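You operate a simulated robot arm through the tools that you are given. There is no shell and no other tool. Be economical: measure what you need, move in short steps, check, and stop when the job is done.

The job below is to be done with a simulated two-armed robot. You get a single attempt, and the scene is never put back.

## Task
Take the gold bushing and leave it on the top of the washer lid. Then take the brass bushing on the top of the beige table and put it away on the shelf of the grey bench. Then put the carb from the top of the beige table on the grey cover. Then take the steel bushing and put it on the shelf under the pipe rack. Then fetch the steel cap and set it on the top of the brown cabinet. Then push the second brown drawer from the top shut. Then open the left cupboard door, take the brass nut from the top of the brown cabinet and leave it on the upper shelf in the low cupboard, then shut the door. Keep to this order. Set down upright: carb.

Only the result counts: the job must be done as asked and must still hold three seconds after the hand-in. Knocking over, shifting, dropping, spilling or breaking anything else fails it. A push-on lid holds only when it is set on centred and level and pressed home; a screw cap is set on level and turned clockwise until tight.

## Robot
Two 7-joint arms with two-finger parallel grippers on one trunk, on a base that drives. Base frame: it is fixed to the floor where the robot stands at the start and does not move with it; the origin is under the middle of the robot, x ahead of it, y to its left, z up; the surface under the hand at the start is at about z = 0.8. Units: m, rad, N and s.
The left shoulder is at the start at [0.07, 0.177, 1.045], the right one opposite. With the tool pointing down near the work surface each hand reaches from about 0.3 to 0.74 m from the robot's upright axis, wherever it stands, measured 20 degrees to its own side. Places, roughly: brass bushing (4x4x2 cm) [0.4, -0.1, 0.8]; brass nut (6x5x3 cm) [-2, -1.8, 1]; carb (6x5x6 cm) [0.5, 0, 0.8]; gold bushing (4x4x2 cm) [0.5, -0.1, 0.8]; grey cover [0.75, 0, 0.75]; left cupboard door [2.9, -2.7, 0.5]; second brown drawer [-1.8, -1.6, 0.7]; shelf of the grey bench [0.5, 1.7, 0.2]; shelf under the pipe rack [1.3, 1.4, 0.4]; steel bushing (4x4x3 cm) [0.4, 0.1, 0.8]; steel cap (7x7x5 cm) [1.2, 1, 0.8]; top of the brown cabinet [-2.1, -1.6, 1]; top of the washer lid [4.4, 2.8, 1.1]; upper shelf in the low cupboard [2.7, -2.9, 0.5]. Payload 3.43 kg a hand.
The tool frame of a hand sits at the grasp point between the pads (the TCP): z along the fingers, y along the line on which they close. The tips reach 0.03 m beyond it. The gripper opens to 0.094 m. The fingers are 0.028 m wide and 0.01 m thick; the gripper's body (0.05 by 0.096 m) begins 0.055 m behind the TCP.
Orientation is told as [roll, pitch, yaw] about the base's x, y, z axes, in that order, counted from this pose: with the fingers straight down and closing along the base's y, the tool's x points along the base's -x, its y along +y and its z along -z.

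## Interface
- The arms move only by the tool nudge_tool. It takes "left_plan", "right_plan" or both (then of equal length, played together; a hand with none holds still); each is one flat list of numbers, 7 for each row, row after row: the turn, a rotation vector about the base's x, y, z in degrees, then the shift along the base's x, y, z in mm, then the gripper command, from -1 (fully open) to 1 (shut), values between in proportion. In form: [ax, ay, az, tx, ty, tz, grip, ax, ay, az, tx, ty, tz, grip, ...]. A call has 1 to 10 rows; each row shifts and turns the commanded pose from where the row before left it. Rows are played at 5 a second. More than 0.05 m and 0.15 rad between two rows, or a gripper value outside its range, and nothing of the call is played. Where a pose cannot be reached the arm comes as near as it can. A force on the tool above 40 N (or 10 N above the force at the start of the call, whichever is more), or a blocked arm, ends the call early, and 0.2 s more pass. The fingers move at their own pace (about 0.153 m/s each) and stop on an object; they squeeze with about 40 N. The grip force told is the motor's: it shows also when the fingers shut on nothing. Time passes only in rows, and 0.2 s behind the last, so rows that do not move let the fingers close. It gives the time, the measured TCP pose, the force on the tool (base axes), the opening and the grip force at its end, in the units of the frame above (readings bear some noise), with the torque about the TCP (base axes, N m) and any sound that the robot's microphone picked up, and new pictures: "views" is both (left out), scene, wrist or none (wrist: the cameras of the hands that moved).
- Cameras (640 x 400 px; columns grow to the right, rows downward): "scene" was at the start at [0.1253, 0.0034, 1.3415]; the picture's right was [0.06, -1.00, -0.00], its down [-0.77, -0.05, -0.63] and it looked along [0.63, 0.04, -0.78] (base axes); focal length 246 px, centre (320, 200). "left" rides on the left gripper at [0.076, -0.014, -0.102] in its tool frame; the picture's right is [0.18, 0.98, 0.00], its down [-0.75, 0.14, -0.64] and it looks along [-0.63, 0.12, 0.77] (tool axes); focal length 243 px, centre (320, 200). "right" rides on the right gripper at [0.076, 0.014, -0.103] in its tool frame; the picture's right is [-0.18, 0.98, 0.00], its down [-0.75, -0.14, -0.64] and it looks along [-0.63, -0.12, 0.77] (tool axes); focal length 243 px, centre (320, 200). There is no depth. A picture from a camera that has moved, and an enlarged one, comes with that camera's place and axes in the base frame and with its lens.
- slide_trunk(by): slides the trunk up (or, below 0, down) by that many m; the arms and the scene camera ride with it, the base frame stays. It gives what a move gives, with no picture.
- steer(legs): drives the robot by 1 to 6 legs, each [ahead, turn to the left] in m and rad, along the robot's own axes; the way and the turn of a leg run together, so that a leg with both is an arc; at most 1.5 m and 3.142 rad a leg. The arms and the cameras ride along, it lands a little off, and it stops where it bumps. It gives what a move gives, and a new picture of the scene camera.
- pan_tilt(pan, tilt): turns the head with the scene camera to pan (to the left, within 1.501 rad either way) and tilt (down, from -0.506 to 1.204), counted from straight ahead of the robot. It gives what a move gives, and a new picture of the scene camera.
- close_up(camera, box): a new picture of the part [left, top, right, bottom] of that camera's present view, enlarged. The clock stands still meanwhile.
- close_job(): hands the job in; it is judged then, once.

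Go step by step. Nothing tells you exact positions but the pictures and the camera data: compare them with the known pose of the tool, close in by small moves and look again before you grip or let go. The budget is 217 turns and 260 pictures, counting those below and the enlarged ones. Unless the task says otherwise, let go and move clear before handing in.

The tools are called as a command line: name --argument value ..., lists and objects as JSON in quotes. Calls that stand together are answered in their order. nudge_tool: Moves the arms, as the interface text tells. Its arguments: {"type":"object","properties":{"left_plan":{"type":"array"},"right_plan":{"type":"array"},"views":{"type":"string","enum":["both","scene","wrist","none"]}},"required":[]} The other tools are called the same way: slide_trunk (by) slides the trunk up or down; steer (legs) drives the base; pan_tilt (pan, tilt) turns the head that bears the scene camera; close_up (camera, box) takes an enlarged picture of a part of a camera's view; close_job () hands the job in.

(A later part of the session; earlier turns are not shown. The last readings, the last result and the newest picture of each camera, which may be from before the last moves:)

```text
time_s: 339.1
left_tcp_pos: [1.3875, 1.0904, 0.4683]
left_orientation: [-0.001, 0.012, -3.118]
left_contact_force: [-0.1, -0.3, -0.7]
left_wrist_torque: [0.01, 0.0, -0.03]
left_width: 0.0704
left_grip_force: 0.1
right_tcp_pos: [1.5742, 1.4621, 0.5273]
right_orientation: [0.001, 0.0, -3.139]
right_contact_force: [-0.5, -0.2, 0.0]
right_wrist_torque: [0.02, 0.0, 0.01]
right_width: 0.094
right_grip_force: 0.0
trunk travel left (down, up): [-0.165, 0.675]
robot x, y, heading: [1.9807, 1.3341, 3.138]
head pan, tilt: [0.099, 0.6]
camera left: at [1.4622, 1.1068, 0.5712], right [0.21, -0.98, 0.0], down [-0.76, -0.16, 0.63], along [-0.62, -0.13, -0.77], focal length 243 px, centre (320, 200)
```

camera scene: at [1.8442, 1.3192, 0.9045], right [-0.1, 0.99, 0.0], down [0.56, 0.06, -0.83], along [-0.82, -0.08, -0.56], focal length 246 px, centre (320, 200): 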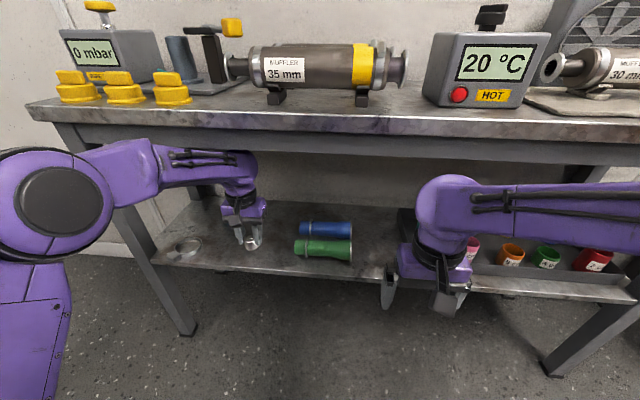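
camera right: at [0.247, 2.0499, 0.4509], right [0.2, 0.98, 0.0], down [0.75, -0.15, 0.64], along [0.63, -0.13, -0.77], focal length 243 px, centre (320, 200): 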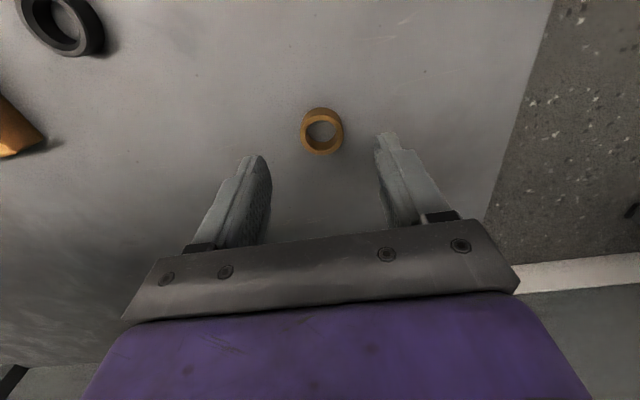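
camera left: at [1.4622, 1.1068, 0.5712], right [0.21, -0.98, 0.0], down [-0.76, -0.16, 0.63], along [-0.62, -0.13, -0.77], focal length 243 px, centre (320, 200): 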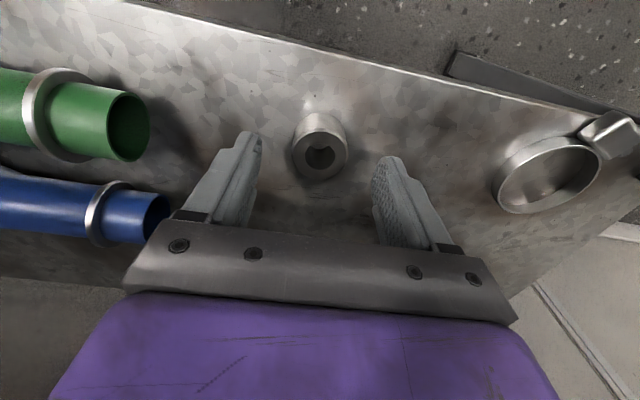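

nudge_tool --left_plan '[0, 0, 0, 20, 0, -5, -0.5, 0, 0, 0, 40, 0, 0, -0.5, 0, 0, 0, 45, 0, 0, -0.5, 0, 0, 0, 45, 0, 0, -0.5, 0, 0, 0, 40, 15, 0, -1, 0, 0, 0, 0, 15, 45, -1, 0, 0, 0, 0, 0, 45, -1]' --views "both"

```text
time_s: 340.7
left_tcp_pos: [1.5737, 1.1223, 0.5607]
left_orientation: [0.001, -0.001, -3.114]
left_contact_force: [0.7, 0.2, -0.1]
left_wrist_torque: [0.01, 0.01, 0.01]
left_width: 0.0939
left_grip_force: 0.2
right_tcp_pos: [1.575, 1.4626, 0.5301]
right_orientation: [0.002, -0.002, -3.14]
right_contact_force: [0.1, 1.0, 0.7]
right_wrist_torque: [-0.01, 0.02, -0.04]
right_width: 0.094
right_grip_force: 0.0
trunk travel left (down, up): [-0.165, 0.675]
robot x, y, heading: [1.9829, 1.3317, 3.146]
head pan, tilt: [0.099, 0.6]
camera scene: at [1.8413, 1.3222, 0.9052], right [-0.1, 1.0, 0.0], down [0.56, 0.06, -0.83], along [-0.82, -0.08, -0.56], focal length 246 px, centre (320, 200)
camera left: at [1.6499, 1.1375, 0.6635], right [0.21, -0.98, 0.0], down [-0.75, -0.16, 0.64], along [-0.63, -0.14, -0.77], focal length 243 px, centre (320, 200)
```

scene: 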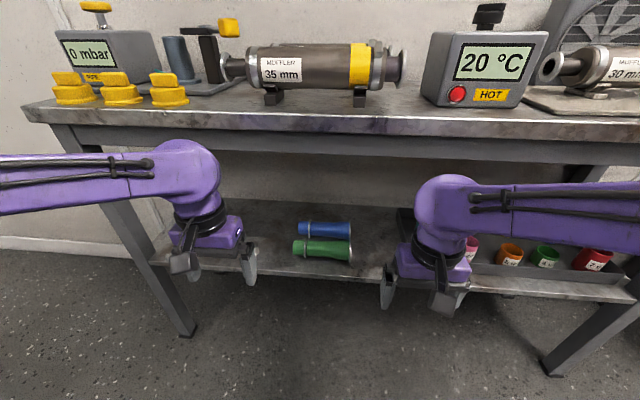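
left: 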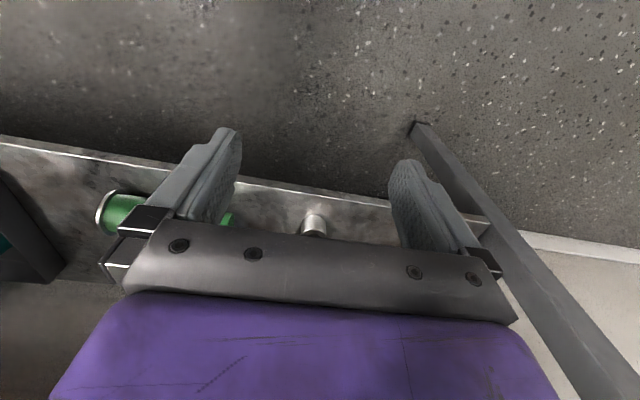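

The steel bushing stands on the shelf. I raise the trunk again to look for the steel cap.

slide_trunk --by 0.4

slide_trunk --by 0.2

pan_tilt --pan 0.2 --tilt 0.85

close_up --camera "scene" --box '[150, 100, 410, 270]'

```text
time_s: 344.5
left_tcp_pos: [1.5739, 1.1214, 0.9606]
left_orientation: [0.002, -0.003, -3.112]
left_contact_force: [0.0, -1.2, 0.3]
left_wrist_torque: [0.01, 0.0, -0.04]
left_width: 0.094
left_grip_force: 0.1
right_tcp_pos: [1.575, 1.4635, 0.9302]
right_orientation: [0.003, -0.002, -3.14]
right_contact_force: [0.5, -0.6, 0.2]
right_wrist_torque: [0.02, 0.01, 0.0]
right_width: 0.094
right_grip_force: 0.0
trunk travel left (down, up): [-0.565, 0.275]
robot x, y, heading: [1.9801, 1.332, 3.139]
head pan, tilt: [0.099, 0.6]
```

```text
time_s: 346.7
left_tcp_pos: [1.5736, 1.1218, 1.1594]
left_orientation: [0.0, -0.001, -3.114]
left_contact_force: [0.8, -0.1, -0.6]
left_wrist_torque: [0.03, -0.02, -0.01]
left_width: 0.0941
left_grip_force: 0.1
right_tcp_pos: [1.5761, 1.4636, 1.1299]
right_orientation: [0.002, -0.001, -3.14]
right_contact_force: [0.3, -0.4, -0.4]
right_wrist_torque: [-0.01, 0.02, 0.01]
right_width: 0.0939
right_grip_force: 0.1
trunk travel left (down, up): [-0.765, 0.075]
robot x, y, heading: [1.9808, 1.3367, 3.142]
head pan, tilt: [0.099, 0.6]
```

```text
time_s: 347.4
left_tcp_pos: [1.5732, 1.1216, 1.16]
left_orientation: [0.002, -0.001, -3.115]
left_contact_force: [-0.5, 0.8, -0.6]
left_wrist_torque: [0.0, 0.0, 0.0]
left_width: 0.0941
left_grip_force: 0.2
right_tcp_pos: [1.5753, 1.4644, 1.1298]
right_orientation: [0.003, -0.002, -3.139]
right_contact_force: [-0.5, -0.1, 0.3]
right_wrist_torque: [0.03, -0.02, -0.01]
right_width: 0.0943
right_grip_force: 0.1
trunk travel left (down, up): [-0.765, 0.075]
robot x, y, heading: [1.9813, 1.3355, 3.137]
head pan, tilt: [0.201, 0.85]
camera scene: at [1.8525, 1.3152, 1.4844], right [-0.2, 0.98, 0.0], down [0.74, 0.15, -0.66], along [-0.65, -0.13, -0.75], focal length 246 px, centre (320, 200)
```

scene: 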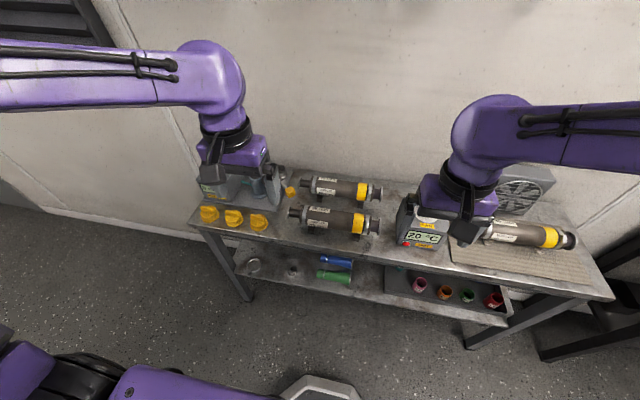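

```text
2.35 times, centred on (280, 185) of scene
camera zoom: at [1.8525, 1.3152, 1.4844], right [-0.2, 0.98, 0.0], down [0.74, 0.15, -0.66], along [-0.65, -0.13, -0.75], focal length 578 px, centre (414, 235)
```

zoom: 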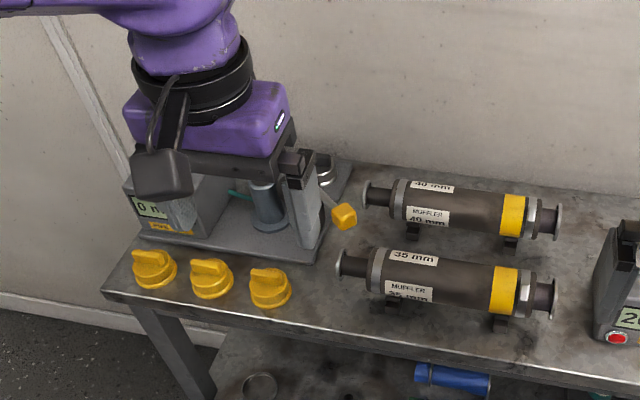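

nudge_tool --left_plan '[0, 0, 0, 0, -45, 0, -1, 0, 0, 0, 0, -45, 0, -1, 0, 0, 0, 0, -45, 0, -1, 0, 0, 0, 0, -45, 0, -1, 0, 0, 0, 0, 0, 0, -1]' --views "both"

close_up --camera "scene" --box '[180, 130, 340, 240]'

```text
time_s: 348.6
left_tcp_pos: [1.5763, 0.9426, 1.1604]
left_orientation: [0.002, -0.001, -3.114]
left_contact_force: [0.4, 0.6, 0.3]
left_wrist_torque: [0.0, 0.03, 0.02]
left_width: 0.0942
left_grip_force: 0.0
right_tcp_pos: [1.575, 1.4643, 1.1295]
right_orientation: [0.001, -0.002, -3.141]
right_contact_force: [1.1, 0.3, 0.2]
right_wrist_torque: [0.01, -0.02, 0.0]
right_width: 0.0941
right_grip_force: 0.0
trunk travel left (down, up): [-0.765, 0.075]
robot x, y, heading: [1.9798, 1.3348, 3.138]
head pan, tilt: [0.201, 0.85]
camera scene: at [1.8525, 1.3162, 1.4843], right [-0.2, 0.98, 0.0], down [0.74, 0.15, -0.66], along [-0.65, -0.13, -0.75], focal length 246 px, centre (320, 200)
camera left: at [1.6524, 0.9578, 1.2636], right [0.21, -0.98, 0.0], down [-0.75, -0.16, 0.64], along [-0.63, -0.14, -0.77], focal length 243 px, centre (320, 200)
```

scene: 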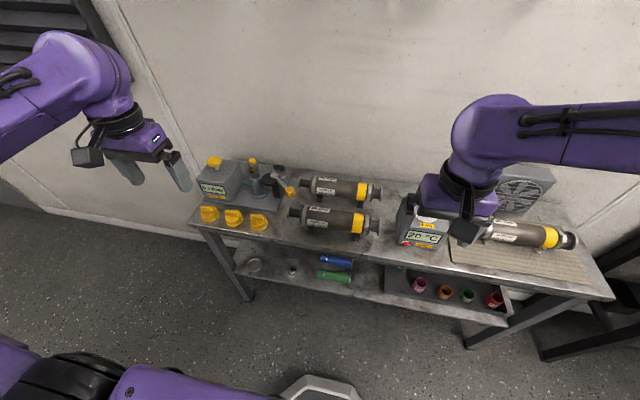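
left: 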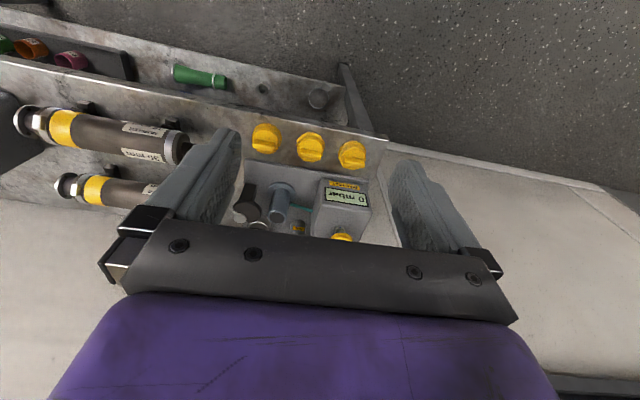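

```text
3.64 times, centred on (260, 185) of scene
camera zoom: at [1.8525, 1.3162, 1.4843], right [-0.2, 0.98, 0.0], down [0.74, 0.15, -0.66], along [-0.65, -0.13, -0.75], focal length 893 px, centre (538, 254)
```

zoom: 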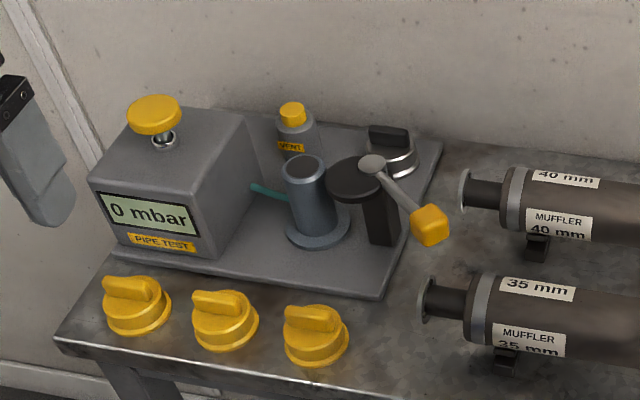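

The steel cap is the steel disc with a black bar handle at the back of the tester plate, about (1.156, 1.007). It is too far from here, so I drive a bit closer and hover the left hand over it.

steer --legs '[[0.22, 0]]'

nudge_tool --left_plan '[0, 0, 0, -45, 12, 0, -1, 0, 0, 0, -45, 12, 0, -1, 0, 0, 0, -40, 12, 0, -1, 0, 0, 0, -35, 12, 0, -1, 0, 0, 0, 0, 0, 0, -1]' --views "both"

```text
time_s: 350.3
left_tcp_pos: [1.3571, 0.9361, 1.1605]
left_orientation: [0.001, -0.002, -3.103]
left_contact_force: [-0.7, -0.2, 0.1]
left_wrist_torque: [0.02, -0.01, 0.0]
left_width: 0.0938
left_grip_force: 0.1
right_tcp_pos: [1.3506, 1.4585, 1.1311]
right_orientation: [0.002, -0.003, -3.13]
right_contact_force: [-0.2, 0.6, -0.6]
right_wrist_torque: [0.0, 0.02, -0.02]
right_width: 0.0942
right_grip_force: 0.1
trunk travel left (down, up): [-0.765, 0.075]
robot x, y, heading: [1.755, 1.3322, -3.131]
head pan, tilt: [0.201, 0.85]
camera scene: at [1.6295, 1.3127, 1.4844], right [-0.21, 0.98, 0.0], down [0.73, 0.16, -0.66], along [-0.65, -0.14, -0.75], focal length 246 px, centre (320, 200)
```

scene: 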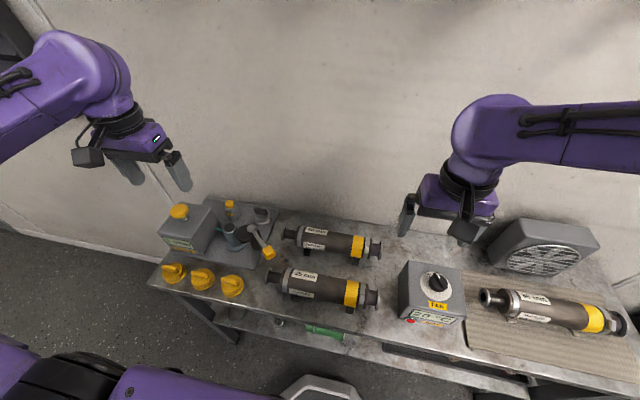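

```text
time_s: 351.5
left_tcp_pos: [1.1951, 0.9828, 1.1606]
left_orientation: [0.0, -0.001, -3.104]
left_contact_force: [0.2, -0.2, 0.7]
left_wrist_torque: [0.01, -0.01, -0.03]
left_width: 0.094
left_grip_force: 0.1
right_tcp_pos: [1.3509, 1.4564, 1.1304]
right_orientation: [-0.001, -0.002, -3.131]
right_contact_force: [0.2, -0.3, 0.5]
right_wrist_torque: [0.01, -0.01, 0.0]
right_width: 0.0938
right_grip_force: 0.1
trunk travel left (down, up): [-0.765, 0.075]
robot x, y, heading: [1.7582, 1.3291, -3.135]
head pan, tilt: [0.201, 0.85]
camera scene: at [1.6293, 1.3121, 1.4844], right [-0.21, 0.98, 0.0], down [0.73, 0.16, -0.66], along [-0.65, -0.14, -0.75], focal length 246 px, centre (320, 200)
camera left: at [1.2701, 1.0003, 1.2636], right [0.22, -0.98, 0.0], down [-0.75, -0.17, 0.64], along [-0.63, -0.14, -0.77], focal length 243 px, centre (320, 200)
```

scene: 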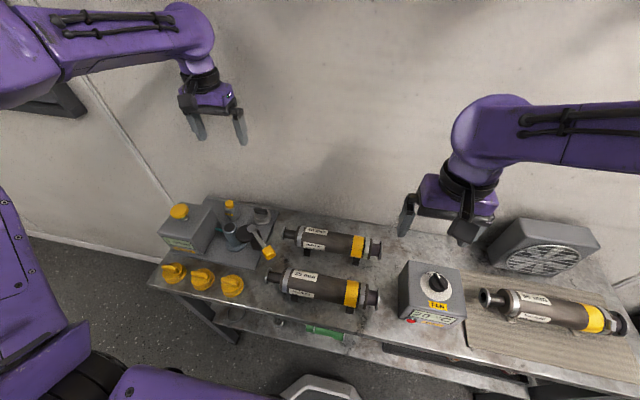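
left: 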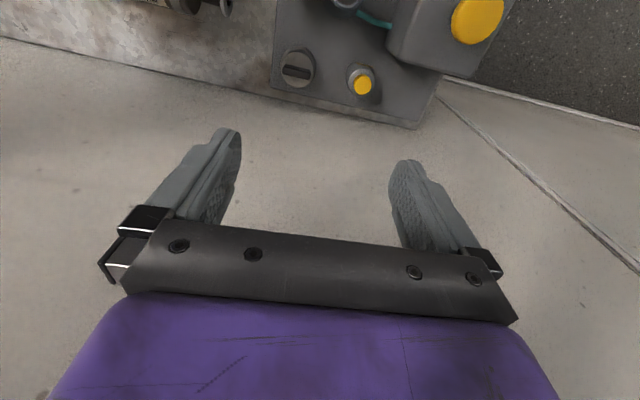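

close_up --camera "left" --box '[230, 0, 420, 130]'

close_up --camera "scene" --box '[205, 185, 301, 265]'

```text
3.08 times, centred on (325, 65) of left
camera zoom: at [1.2701, 1.0003, 1.2636], right [0.22, -0.98, 0.0], down [-0.75, -0.17, 0.64], along [-0.63, -0.14, -0.77], focal length 746 px, centre (305, 615)
```

zoom: 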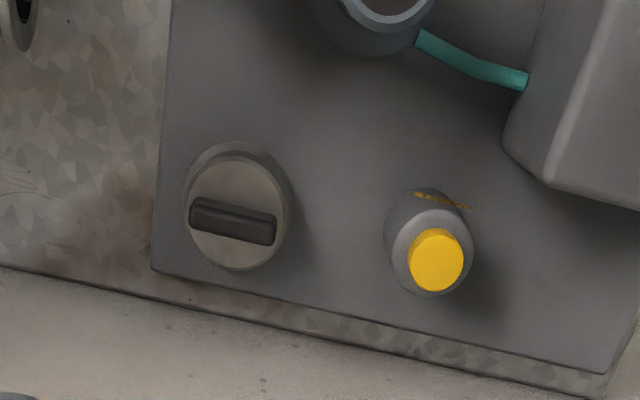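

```text
5.00 times, centred on (253, 225) of scene
camera zoom: at [1.6293, 1.3121, 1.4844], right [-0.21, 0.98, 0.0], down [0.73, 0.16, -0.66], along [-0.65, -0.14, -0.75], focal length 1228 px, centre (655, 75)
```

zoom: 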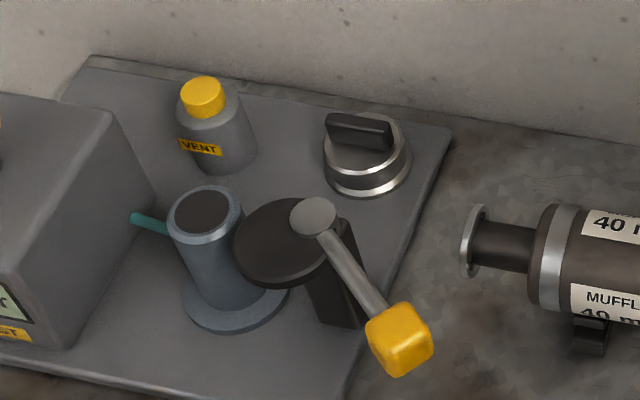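

The cap's top is near z = 0.853 at (1.174, 1.017), with room for the fingers on both y-sides. I line up and go down to z ≈ 0.92.

nudge_tool --left_plan '[0, 0, 0, -21, 34, -20, -1, 0, 0, 0, 0, 0, -45, -1, 0, 0, 0, 0, 0, -45, -1, 0, 0, 0, 0, 0, -45, -1, 0, 0, 0, 0, 0, -45, -1, 0, 0, 0, 0, 0, -35, -1, 0, 0, 0, 0, 0, 0, -1]' --views "both"

```text
time_s: 353.1
left_tcp_pos: [1.1707, 1.0186, 0.9281]
left_orientation: [0.002, -0.002, -3.105]
left_contact_force: [0.1, 0.4, -0.3]
left_wrist_torque: [-0.01, -0.01, 0.01]
left_width: 0.0938
left_grip_force: 0.1
right_tcp_pos: [1.3504, 1.4592, 1.1307]
right_orientation: [0.001, -0.003, -3.129]
right_contact_force: [1.3, -0.1, 0.0]
right_wrist_torque: [-0.03, -0.01, 0.0]
right_width: 0.0939
right_grip_force: 0.0
trunk travel left (down, up): [-0.765, 0.075]
robot x, y, heading: [1.755, 1.3293, -3.133]
head pan, tilt: [0.201, 0.85]
camera scene: at [1.6287, 1.3135, 1.4844], right [-0.21, 0.98, 0.0], down [0.73, 0.16, -0.66], along [-0.65, -0.14, -0.75], focal length 246 px, centre (320, 200)
camera left: at [1.2461, 1.0355, 1.0301], right [0.22, -0.98, 0.0], down [-0.75, -0.17, 0.64], along [-0.63, -0.14, -0.77], focal length 243 px, centre (320, 200)
```

scene: 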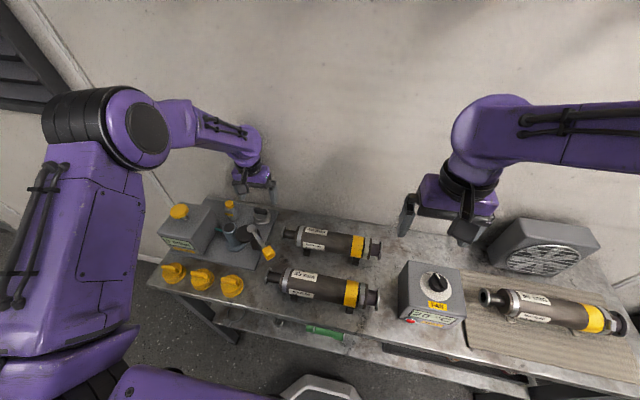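
left: 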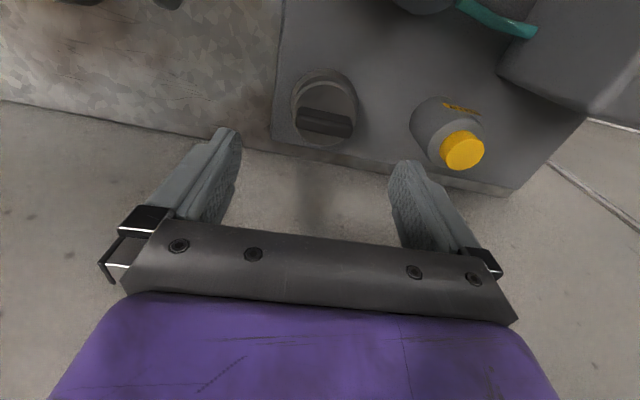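

nudge_tool --left_plan '[0, 0, 0, 4, 0, -30, -0.85, 0, 0, 0, 0, 0, -30, -0.85, 0, 0, 0, 0, 0, -15, -0.85, 0, 0, 0, 0, 0, 0, -0.85]' --views "wrist"

```text
time_s: 354.1
left_tcp_pos: [1.1737, 1.0195, 0.8523]
left_orientation: [-0.001, -0.003, -3.102]
left_contact_force: [-0.7, -0.7, 0.9]
left_wrist_torque: [0.01, -0.01, 0.0]
left_width: 0.087
left_grip_force: 0.1
right_tcp_pos: [1.3501, 1.4583, 1.1317]
right_orientation: [0.002, -0.002, -3.13]
right_contact_force: [0.1, -0.2, -0.5]
right_wrist_torque: [0.01, 0.0, -0.01]
right_width: 0.0938
right_grip_force: 0.1
trunk travel left (down, up): [-0.765, 0.075]
robot x, y, heading: [1.7521, 1.3293, -3.136]
head pan, tilt: [0.201, 0.85]
camera left: at [1.2498, 1.0361, 0.9545], right [0.22, -0.98, 0.0], down [-0.75, -0.17, 0.64], along [-0.63, -0.14, -0.77], focal length 243 px, centre (320, 200)
```

left: 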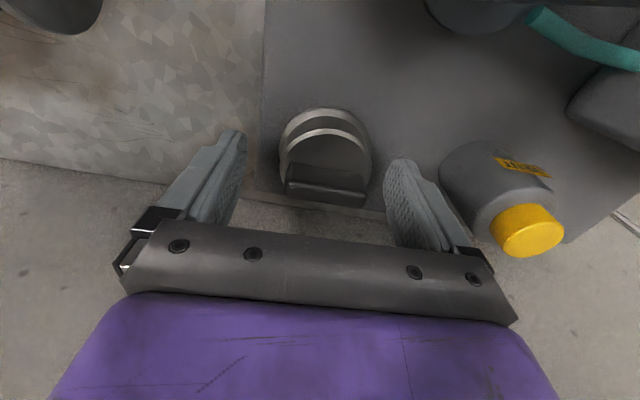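

nudge_tool --left_plan '[0, 0, 0, -1, -3, -6, -0.85, 0, 0, 0, 0, 0, -4, -0.85, 0, 0, 0, 0, 0, 0, -0.5, 0, 0, 0, 0, 0, 0, 0, 0, 0, 0, 0, 0, 0, 1, 0, 0, 0, 0, 0, 0, 1]' --views "wrist"

```text
time_s: 355.5
left_tcp_pos: [1.1738, 1.0156, 0.8427]
left_orientation: [-0.001, -0.003, -3.103]
left_contact_force: [-1.4, 0.1, 6.1]
left_wrist_torque: [0.2, -0.04, -0.01]
left_width: 0.0598
left_grip_force: 40.0
right_tcp_pos: [1.3504, 1.4592, 1.1298]
right_orientation: [0.0, -0.002, -3.128]
right_contact_force: [0.0, 0.5, 0.7]
right_wrist_torque: [0.03, 0.01, 0.0]
right_width: 0.094
right_grip_force: 0.1
trunk travel left (down, up): [-0.765, 0.075]
robot x, y, heading: [1.759, 1.331, -3.129]
head pan, tilt: [0.201, 0.85]
camera left: at [1.2496, 1.0331, 0.9447], right [0.22, -0.98, 0.0], down [-0.75, -0.17, 0.64], along [-0.63, -0.14, -0.77], focal length 243 px, centre (320, 200)
```

left: 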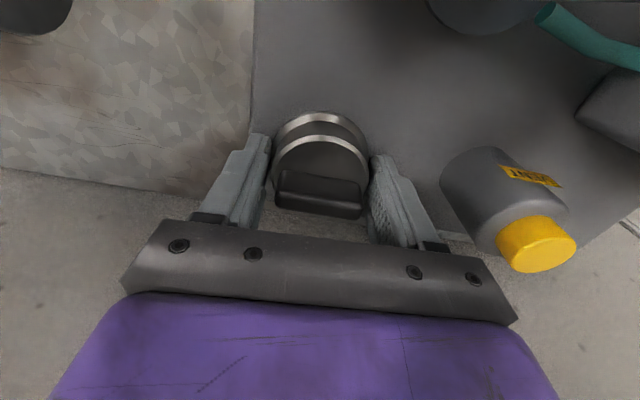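

Gripped on its steel body (60 mm). I lift straight up.

nudge_tool --left_plan '[0, 0, 0, 0, 0, 10, 1, 0, 0, 0, 0, 0, 30, 1, 0, 0, 0, 0, 0, 45, 1, 0, 0, 0, 0, 0, 45, 1, 0, 0, 0, 0, 0, 45, 1, 0, 0, 0, 0, 0, 45, 1, 0, 0, 0, 0, 0, 45, 1]' --views "both"

```text
time_s: 357.1
left_tcp_pos: [1.1747, 1.0179, 1.107]
left_orientation: [0.0, -0.001, -3.103]
left_contact_force: [0.4, -0.9, -3.1]
left_wrist_torque: [0.0, 0.04, -0.02]
left_width: 0.0598
left_grip_force: 40.7
right_tcp_pos: [1.3505, 1.4578, 1.1305]
right_orientation: [0.001, -0.003, -3.13]
right_contact_force: [0.1, -0.4, -0.4]
right_wrist_torque: [-0.03, 0.02, 0.05]
right_width: 0.0939
right_grip_force: 0.0
trunk travel left (down, up): [-0.765, 0.075]
robot x, y, heading: [1.7585, 1.3309, -3.128]
head pan, tilt: [0.201, 0.85]
camera scene: at [1.629, 1.313, 1.4843], right [-0.21, 0.98, 0.0], down [0.73, 0.16, -0.66], along [-0.65, -0.14, -0.75], focal length 246 px, centre (320, 200)
camera left: at [1.2505, 1.0339, 1.2101], right [0.22, -0.98, 0.0], down [-0.75, -0.17, 0.64], along [-0.63, -0.14, -0.77], focal length 243 px, centre (320, 200)
```

scene: 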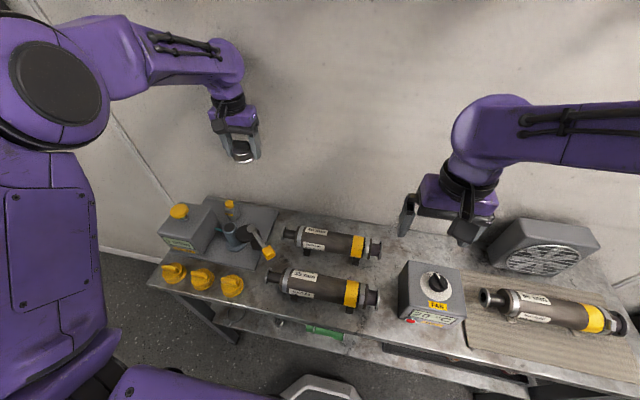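
left: 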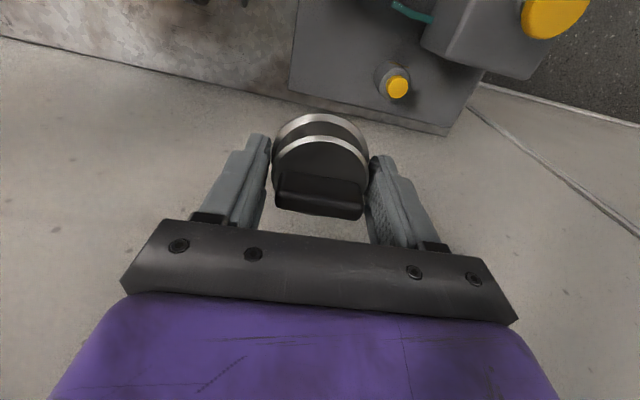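

nudge_tool --left_plan '[0, 0, 0, 41, 28, 0, 1, 0, 0, 0, 41, 28, 0, 1, 0, 0, 0, 41, 28, 0, 1, 0, 0, 0, 41, 28, 0, 1]' --views "none"

steer --legs '[[-0.25, 0], [0, 1.26], [1.29, 0], [0, 0.31]]'

```text
time_s: 358.1
left_tcp_pos: [1.3399, 1.1268, 1.1096]
left_orientation: [-0.001, -0.002, -3.104]
left_contact_force: [0.8, -1.5, -2.1]
left_wrist_torque: [0.0, 0.0, 0.0]
left_width: 0.0598
left_grip_force: 40.1
right_tcp_pos: [1.3514, 1.4552, 1.1328]
right_orientation: [-0.004, -0.002, -3.129]
right_contact_force: [0.2, -1.7, -0.5]
right_wrist_torque: [0.07, 0.01, 0.01]
right_width: 0.0936
right_grip_force: 0.1
trunk travel left (down, up): [-0.765, 0.075]
robot x, y, heading: [1.7556, 1.333, -3.13]
head pan, tilt: [0.201, 0.85]
```

```text
time_s: 370.1
left_tcp_pos: [1.7539, -0.3189, 1.1091]
left_orientation: [0.003, -0.002, -1.574]
left_contact_force: [-0.4, -0.7, -2.3]
left_wrist_torque: [0.02, 0.03, 0.01]
left_width: 0.0596
left_grip_force: 39.8
right_tcp_pos: [1.4257, -0.293, 1.1296]
right_orientation: [0.002, -0.002, -1.599]
right_contact_force: [-0.8, 0.0, 1.1]
right_wrist_torque: [0.0, 0.0, 0.02]
right_width: 0.094
right_grip_force: 0.0
trunk travel left (down, up): [-0.765, 0.075]
robot x, y, heading: [1.5699, 0.1099, -1.602]
head pan, tilt: [0.201, 0.85]
camera scene: at [1.5804, -0.0207, 1.4843], right [-0.99, -0.17, 0.0], down [-0.13, 0.74, -0.66], along [0.11, -0.65, -0.75], focal length 246 px, centre (320, 200)
```

scene: 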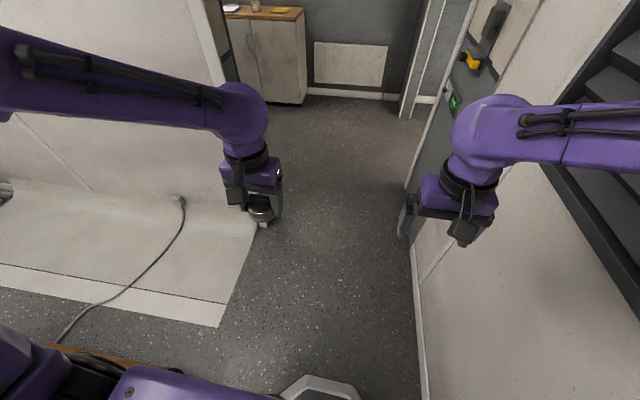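

steer --legs '[[0, 0.07], [1.5, 0], [0.74, 0], [0, -1.6], [1.17, 0]]'

pan_tilt --pan -0.1 --tilt 0.35

```text
time_s: 391.1
left_tcp_pos: [0.0549, -2.3199, 1.1095]
left_orientation: [0.001, -0.001, -3.139]
left_contact_force: [-0.4, -0.3, -2.5]
left_wrist_torque: [-0.01, -0.01, -0.02]
left_width: 0.0595
left_grip_force: 39.9
right_tcp_pos: [0.0783, -1.9899, 1.1302]
right_orientation: [0.002, -0.003, 3.122]
right_contact_force: [-0.8, 0.2, 0.6]
right_wrist_torque: [0.01, 0.01, 0.01]
right_width: 0.094
right_grip_force: 0.0
trunk travel left (down, up): [-0.765, 0.075]
robot x, y, heading: [0.4804, -2.1298, 3.12]
head pan, tilt: [0.201, 0.85]
camera scene: at [0.3514, -2.1461, 1.4843], right [-0.17, 0.98, 0.0], down [0.74, 0.13, -0.66], along [-0.65, -0.12, -0.75], focal length 246 px, centre (320, 200)
```

scene: 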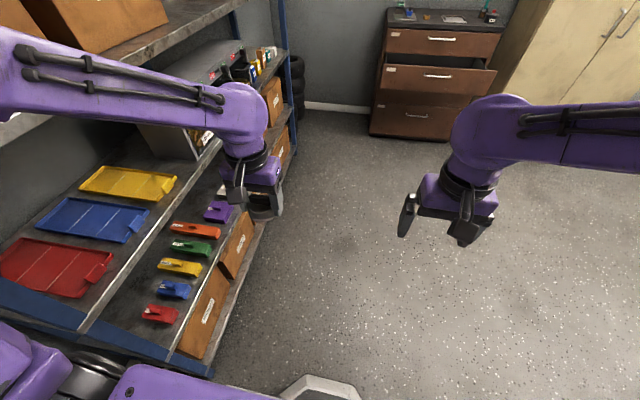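

```text
time_s: 392.1
left_tcp_pos: [0.0548, -2.3208, 1.1087]
left_orientation: [-0.001, -0.001, -3.14]
left_contact_force: [0.7, -0.2, -3.4]
left_wrist_torque: [-0.02, 0.01, -0.01]
left_width: 0.0596
left_grip_force: 40.2
right_tcp_pos: [0.0775, -1.9908, 1.13]
right_orientation: [0.002, -0.003, 3.121]
right_contact_force: [-0.3, 0.1, 0.9]
right_wrist_torque: [0.04, -0.02, -0.02]
right_width: 0.0942
right_grip_force: 0.1
trunk travel left (down, up): [-0.765, 0.075]
robot x, y, heading: [0.4829, -2.1332, 3.116]
head pan, tilt: [-0.099, 0.351]
camera scene: at [0.3357, -2.121, 1.5279], right [0.12, 0.99, 0.0], down [0.34, -0.04, -0.94], along [-0.93, 0.12, -0.34], focal length 246 px, centre (320, 200)
```

scene: 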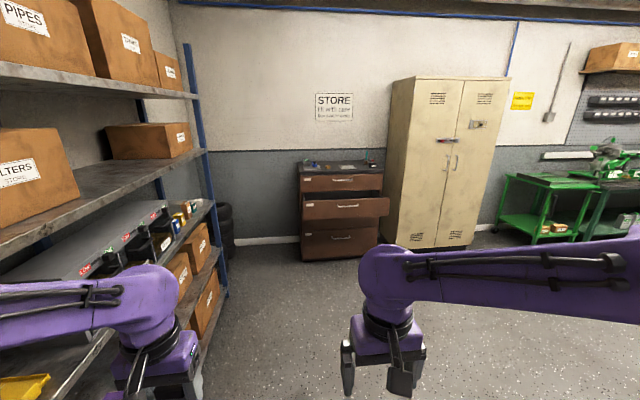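

The brown cabinet is ahead (front at x ≈ -1.9, y -2.0 to -1.15), its second drawer open. I drive up in front of it.

steer --legs '[[0, -0.28], [1.5, 0], [0.1, 0], [0, 0.3]]'

pan_tilt --pan 0.0 --tilt 0.7

close_up --camera "scene" --box '[180, 80, 460, 260]'

```text
time_s: 402.1
left_tcp_pos: [-1.4534, -1.8565, 1.1096]
left_orientation: [0.0, -0.002, -3.112]
left_contact_force: [0.8, 0.1, -1.9]
left_wrist_torque: [0.01, -0.03, 0.0]
left_width: 0.0595
left_grip_force: 39.7
right_tcp_pos: [-1.4382, -1.5266, 1.1303]
right_orientation: [0.002, -0.001, -3.134]
right_contact_force: [0.9, -0.5, -0.3]
right_wrist_torque: [-0.02, 0.0, 0.01]
right_width: 0.094
right_grip_force: 0.1
trunk travel left (down, up): [-0.765, 0.075]
robot x, y, heading: [-1.0315, -1.6582, -3.138]
head pan, tilt: [-0.099, 0.351]
camera scene: at [-1.1769, -1.6496, 1.528], right [0.1, 1.0, 0.0], down [0.34, -0.03, -0.94], along [-0.93, 0.09, -0.34], focal length 246 px, centre (320, 200)
```

scene: 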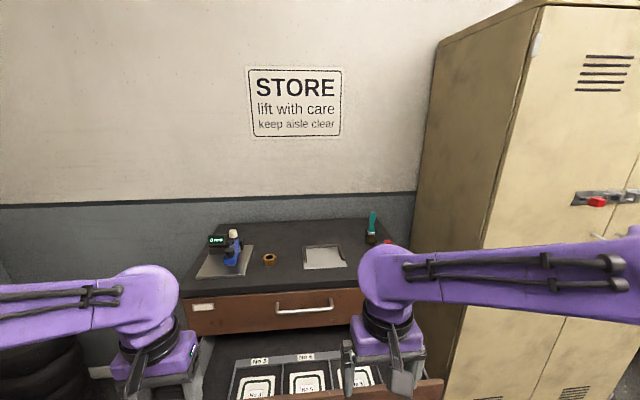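

```text
time_s: 402.9
left_tcp_pos: [-1.4537, -1.8576, 1.1087]
left_orientation: [0.0, -0.002, -3.111]
left_contact_force: [-0.7, -0.5, -3.0]
left_wrist_torque: [0.02, 0.0, 0.01]
left_width: 0.0599
left_grip_force: 39.7
right_tcp_pos: [-1.4386, -1.5271, 1.1309]
right_orientation: [-0.001, -0.002, -3.135]
right_contact_force: [0.0, 0.3, -0.4]
right_wrist_torque: [-0.04, 0.03, -0.01]
right_width: 0.0939
right_grip_force: 0.0
trunk travel left (down, up): [-0.765, 0.075]
robot x, y, heading: [-1.0349, -1.6574, -3.14]
head pan, tilt: [0.0, 0.7]
camera scene: at [-1.1698, -1.66, 1.4966], right [0.0, 1.0, 0.0], down [0.64, 0.0, -0.77], along [-0.77, 0.0, -0.64], focal length 246 px, centre (320, 200)
```

scene: 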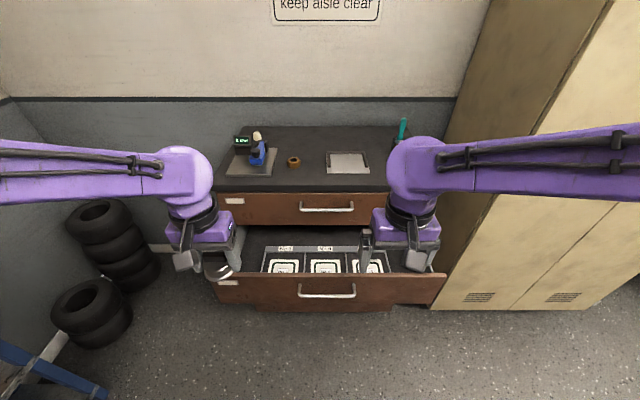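

```text
2.22 times, centred on (320, 170) of scene
camera zoom: at [-1.1698, -1.66, 1.4966], right [0.0, 1.0, 0.0], down [0.64, 0.0, -0.77], along [-0.77, 0.0, -0.64], focal length 546 px, centre (320, 267)
```

zoom: 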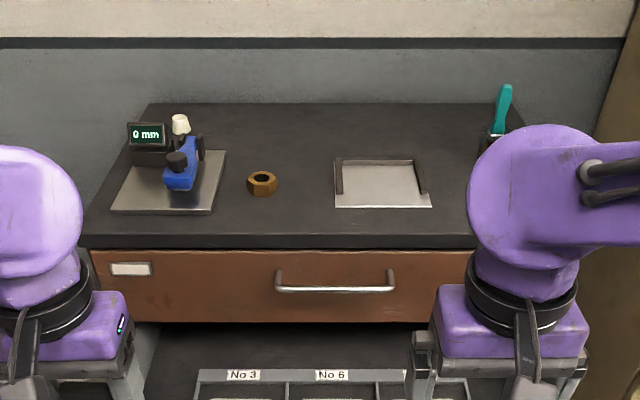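

Free room on the top: at about (-1.895, -1.69), in front of nut and tray. I drive closer, raise a bit, and take the cap there.

slide_trunk --by 0.06

steer --legs '[[0.25, 0]]'

nudge_tool --left_plan '[0, 0, 0, 0, 42, 0, 1, 0, 0, 0, 0, 42, 0, 1, 0, 0, 0, 0, 42, 0, 1, 0, 0, 0, 0, 42, 0, 1, 0, 0, 0, -40, 0, 0, 1, 0, 0, 0, -40, 0, 0, 1, 0, 0, 0, -40, 0, 0, 1, 0, 0, 0, -40, 0, 0, 1, 0, 0, 0, 0, 0, 0, 1]' --views "both"

```text
time_s: 403.9
left_tcp_pos: [-1.4537, -1.8573, 1.1702]
left_orientation: [0.0, -0.002, -3.113]
left_contact_force: [-0.8, 0.0, -1.8]
left_wrist_torque: [0.01, -0.02, 0.0]
left_width: 0.0597
left_grip_force: 40.2
right_tcp_pos: [-1.4391, -1.5268, 1.1909]
right_orientation: [-0.001, -0.001, -3.135]
right_contact_force: [0.1, 0.4, 0.6]
right_wrist_torque: [-0.04, 0.02, 0.0]
right_width: 0.0939
right_grip_force: 0.1
trunk travel left (down, up): [-0.825, 0.015]
robot x, y, heading: [-1.0339, -1.6571, -3.138]
head pan, tilt: [0.0, 0.7]
```

```text
time_s: 405.7
left_tcp_pos: [-1.6919, -1.854, 1.1691]
left_orientation: [-0.003, -0.003, -3.12]
left_contact_force: [0.2, 0.3, -2.5]
left_wrist_torque: [0.0, 0.01, -0.01]
left_width: 0.0596
left_grip_force: 40.2
right_tcp_pos: [-1.675, -1.5231, 1.1916]
right_orientation: [0.002, -0.003, 3.141]
right_contact_force: [0.2, 0.6, -0.6]
right_wrist_torque: [0.02, -0.01, -0.01]
right_width: 0.0941
right_grip_force: 0.0
trunk travel left (down, up): [-0.825, 0.015]
robot x, y, heading: [-1.2733, -1.6583, 3.139]
head pan, tilt: [0.0, 0.7]
camera scene: at [-1.4063, -1.6583, 1.5568], right [0.01, 1.0, 0.0], down [0.64, 0.0, -0.77], along [-0.77, 0.0, -0.64], focal length 246 px, centre (320, 200)
```

scene: 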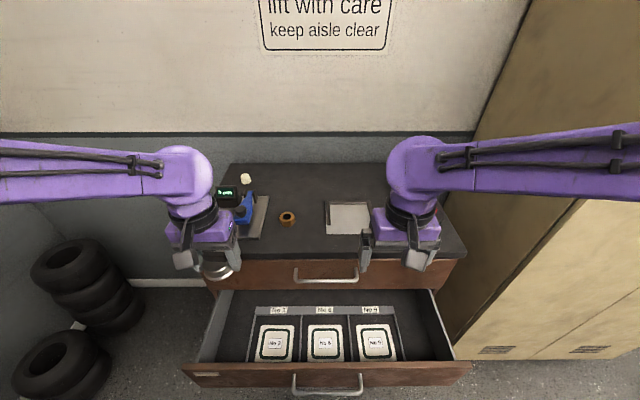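

```text
time_s: 407.7
left_tcp_pos: [-1.8533, -1.6837, 1.1695]
left_orientation: [-0.002, -0.003, -3.121]
left_contact_force: [1.2, 0.0, -3.0]
left_wrist_torque: [0.02, 0.01, -0.01]
left_width: 0.0598
left_grip_force: 39.6
right_tcp_pos: [-1.6759, -1.5251, 1.19]
right_orientation: [0.0, -0.001, -3.141]
right_contact_force: [-0.1, 0.2, 0.4]
right_wrist_torque: [0.01, 0.01, -0.01]
right_width: 0.0938
right_grip_force: 0.1
trunk travel left (down, up): [-0.825, 0.015]
robot x, y, heading: [-1.2692, -1.6538, 3.135]
head pan, tilt: [0.0, 0.7]
camera scene: at [-1.4083, -1.6587, 1.5566], right [0.01, 1.0, 0.0], down [0.64, 0.0, -0.76], along [-0.76, 0.0, -0.64], focal length 246 px, centre (320, 200)
camera left: at [-1.7761, -1.6683, 1.2721], right [0.21, -0.98, 0.0], down [-0.75, -0.16, 0.64], along [-0.63, -0.13, -0.77], focal length 243 px, centre (320, 200)
```

scene: 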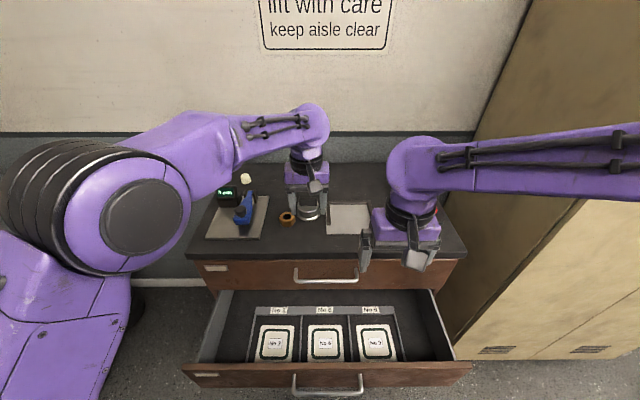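
left: 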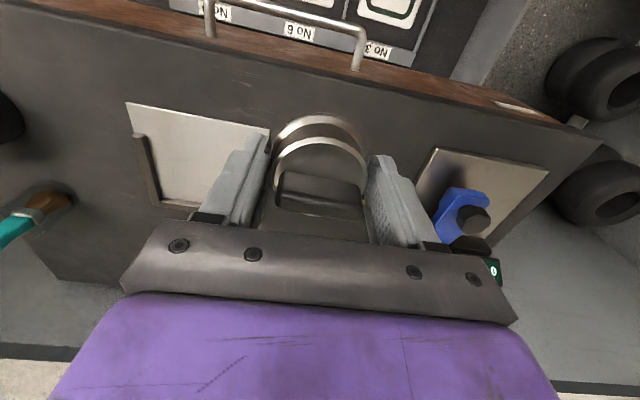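

nudge_tool --left_plan '[0, 0, 0, -36, -15, -30, 1, 0, 0, 0, 0, 0, -40, 1, 0, 0, 0, 0, 0, -20, 1, 0, 0, 0, 0, 0, 0, 1]' --views "wrist"

```text
time_s: 408.7
left_tcp_pos: [-1.8891, -1.7023, 1.0785]
left_orientation: [-0.001, 0.001, -3.12]
left_contact_force: [0.1, 0.5, -3.2]
left_wrist_torque: [-0.01, 0.0, 0.05]
left_width: 0.0597
left_grip_force: 40.2
right_tcp_pos: [-1.6776, -1.5253, 1.1906]
right_orientation: [0.0, 0.001, 3.141]
right_contact_force: [-0.9, -0.2, -0.6]
right_wrist_torque: [-0.02, -0.02, -0.01]
right_width: 0.0939
right_grip_force: 0.0
trunk travel left (down, up): [-0.825, 0.015]
robot x, y, heading: [-1.2703, -1.6552, 3.134]
head pan, tilt: [0.0, 0.7]
camera left: at [-1.8127, -1.6863, 1.181], right [0.21, -0.98, 0.0], down [-0.75, -0.16, 0.64], along [-0.63, -0.13, -0.77], focal length 243 px, centre (320, 200)
```

left: 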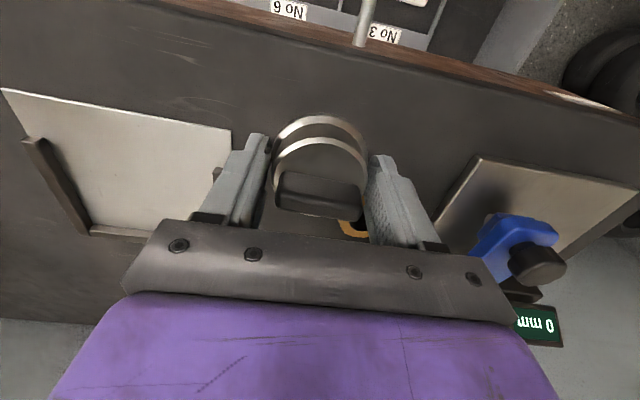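

nudge_tool --left_plan '[0, 0, 0, 0, 0, -10, 1, 0, 0, 0, 0, 0, -8, 1, 0, 0, 0, 0, 0, -5, 1, 0, 0, 0, 0, 0, 0, 1]' --views "none"

nudge_tool --left_plan '[0, 0, 0, 0, 0, -5, 1, 0, 0, 0, 0, 0, 0, 1]' --views "none"

```text
time_s: 409.7
left_tcp_pos: [-1.8892, -1.7024, 1.0563]
left_orientation: [-0.001, -0.002, -3.121]
left_contact_force: [0.5, 0.3, -2.4]
left_wrist_torque: [-0.02, 0.01, 0.0]
left_width: 0.0595
left_grip_force: 39.9
right_tcp_pos: [-1.6765, -1.5239, 1.1902]
right_orientation: [0.003, -0.002, 3.142]
right_contact_force: [0.3, -0.4, 0.4]
right_wrist_torque: [0.01, 0.0, 0.01]
right_width: 0.0941
right_grip_force: 0.1
trunk travel left (down, up): [-0.825, 0.015]
robot x, y, heading: [-1.2681, -1.658, 3.137]
head pan, tilt: [0.0, 0.7]
```

```text
time_s: 410.3
left_tcp_pos: [-1.8892, -1.7013, 1.0511]
left_orientation: [0.001, -0.001, -3.12]
left_contact_force: [0.5, -0.3, -2.6]
left_wrist_torque: [0.01, -0.03, 0.0]
left_width: 0.0598
left_grip_force: 39.9
right_tcp_pos: [-1.6768, -1.5246, 1.1908]
right_orientation: [0.0, -0.002, 3.142]
right_contact_force: [-0.5, -1.0, -0.3]
right_wrist_torque: [-0.02, 0.0, 0.03]
right_width: 0.0939
right_grip_force: 0.0
trunk travel left (down, up): [-0.825, 0.015]
robot x, y, heading: [-1.274, -1.6584, 3.133]
head pan, tilt: [0.0, 0.7]
```

nudge_tool --left_plan '[0, 0, 0, 0, 0, -5, 1, 0, 0, 0, 0, 0, 0, 1]' --views "none"

nudge_tool --left_plan '[0, 0, 0, 0, 0, -4, 1, 0, 0, 0, 0, 0, 0, 1]' --views "wrist"

```text
time_s: 410.9
left_tcp_pos: [-1.8893, -1.7005, 1.0459]
left_orientation: [-0.001, -0.003, -3.12]
left_contact_force: [0.8, -0.2, -2.9]
left_wrist_torque: [-0.03, 0.03, -0.03]
left_width: 0.0597
left_grip_force: 39.7
right_tcp_pos: [-1.6758, -1.5235, 1.1909]
right_orientation: [0.001, -0.003, 3.142]
right_contact_force: [0.6, 0.6, -0.7]
right_wrist_torque: [-0.02, 0.02, -0.01]
right_width: 0.0941
right_grip_force: 0.1
trunk travel left (down, up): [-0.825, 0.015]
robot x, y, heading: [-1.2722, -1.6526, 3.132]
head pan, tilt: [0.0, 0.7]
```

```text
time_s: 411.5
left_tcp_pos: [-1.8898, -1.6988, 1.0426]
left_orientation: [-0.001, -0.002, -3.122]
left_contact_force: [-0.5, 0.7, -2.6]
left_wrist_torque: [0.01, 0.0, -0.06]
left_width: 0.0595
left_grip_force: 40.4
right_tcp_pos: [-1.6762, -1.5241, 1.1901]
right_orientation: [0.0, -0.002, 3.143]
right_contact_force: [0.7, -0.1, -1.2]
right_wrist_torque: [0.01, -0.01, 0.02]
right_width: 0.0938
right_grip_force: 0.1
trunk travel left (down, up): [-0.825, 0.015]
robot x, y, heading: [-1.2691, -1.6583, 3.135]
head pan, tilt: [0.0, 0.7]
camera left: at [-1.8135, -1.6847, 1.1444], right [0.21, -0.98, 0.0], down [-0.75, -0.16, 0.64], along [-0.63, -0.13, -0.77], focal length 243 px, centre (320, 200)
```

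left: 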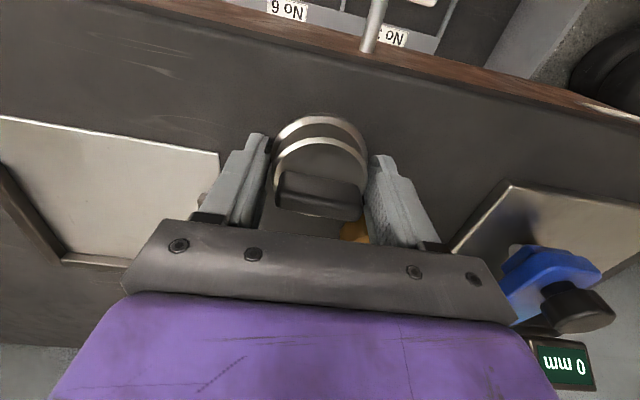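

nudge_tool --left_plan '[0, 0, 0, 0, 0, -4, 1, 0, 0, 0, 0, 0, -3, 1, 0, 0, 0, 0, 0, 0, 1]' --views "none"

```text
time_s: 412.3
left_tcp_pos: [-1.8894, -1.7012, 1.0349]
left_orientation: [0.001, -0.004, -3.122]
left_contact_force: [-0.3, 0.2, -2.6]
left_wrist_torque: [-0.01, -0.01, -0.01]
left_width: 0.0597
left_grip_force: 39.5
right_tcp_pos: [-1.6776, -1.5237, 1.1898]
right_orientation: [0.0, -0.004, 3.142]
right_contact_force: [-0.7, -0.5, 0.1]
right_wrist_torque: [0.02, 0.03, -0.01]
right_width: 0.0944
right_grip_force: 0.0
trunk travel left (down, up): [-0.825, 0.015]
robot x, y, heading: [-1.2737, -1.6606, 3.138]
head pan, tilt: [0.0, 0.7]
```

nudge_tool --left_plan '[0, 0, 0, 0, 0, -3, 1, 0, 0, 0, 0, 0, -3, 1, 0, 0, 0, 0, 0, 0, 1]' --views "none"

```text
time_s: 413.1
left_tcp_pos: [-1.889, -1.7006, 1.0308]
left_orientation: [0.001, -0.008, -3.119]
left_contact_force: [-3.9, 2.2, 12.1]
left_wrist_torque: [0.04, -0.23, -0.03]
left_width: 0.0597
left_grip_force: 39.5
right_tcp_pos: [-1.6756, -1.5235, 1.1914]
right_orientation: [0.003, -0.002, 3.14]
right_contact_force: [0.0, -0.1, 0.5]
right_wrist_torque: [0.0, -0.01, 0.0]
right_width: 0.094
right_grip_force: 0.0
trunk travel left (down, up): [-0.825, 0.015]
robot x, y, heading: [-1.2682, -1.6575, 3.137]
head pan, tilt: [0.0, 0.7]
```

Contact on the cabinet top. I let go, rise, and look.

nudge_tool --left_plan '[0, 0, 0, 0, 0, 1, 0.3, 0, 0, 0, 0, 0, 0, -0.2, 0, 0, 0, 0, 0, 0, -0.55, 0, 0, 0, 0, 0, 0, -0.55, 0, 0, 0, 0, 0, 30, -0.55, 0, 0, 0, 0, 0, 45, -0.6, 0, 0, 0, 0, 0, 45, -0.6]' --views "both"

```text
time_s: 414.7
left_tcp_pos: [-1.8916, -1.7008, 1.1507]
left_orientation: [0.002, 0.0, -3.121]
left_contact_force: [0.2, 0.6, 0.1]
left_wrist_torque: [-0.04, -0.01, -0.01]
left_width: 0.0753
left_grip_force: 0.0
right_tcp_pos: [-1.6765, -1.5236, 1.1904]
right_orientation: [0.002, 0.0, 3.143]
right_contact_force: [-0.8, -0.3, 0.3]
right_wrist_torque: [0.0, 0.01, 0.02]
right_width: 0.0941
right_grip_force: 0.1
trunk travel left (down, up): [-0.825, 0.015]
robot x, y, heading: [-1.2743, -1.6572, 3.135]
head pan, tilt: [0.0, 0.7]
camera scene: at [-1.4078, -1.6575, 1.5565], right [0.01, 1.0, 0.0], down [0.64, 0.0, -0.77], along [-0.77, 0.0, -0.64], focal length 246 px, centre (320, 200)
camera left: at [-1.8147, -1.6841, 1.2536], right [0.2, -0.98, 0.0], down [-0.75, -0.16, 0.64], along [-0.63, -0.13, -0.77], focal length 243 px, centre (320, 200)
```

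scene: 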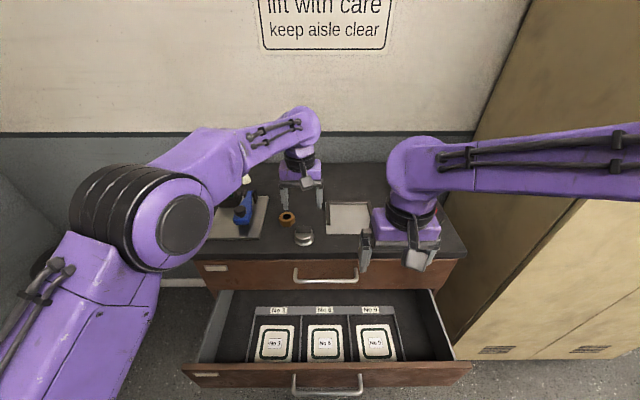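
left: 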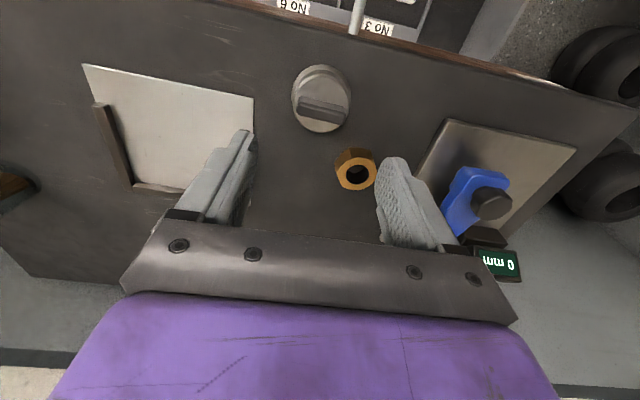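

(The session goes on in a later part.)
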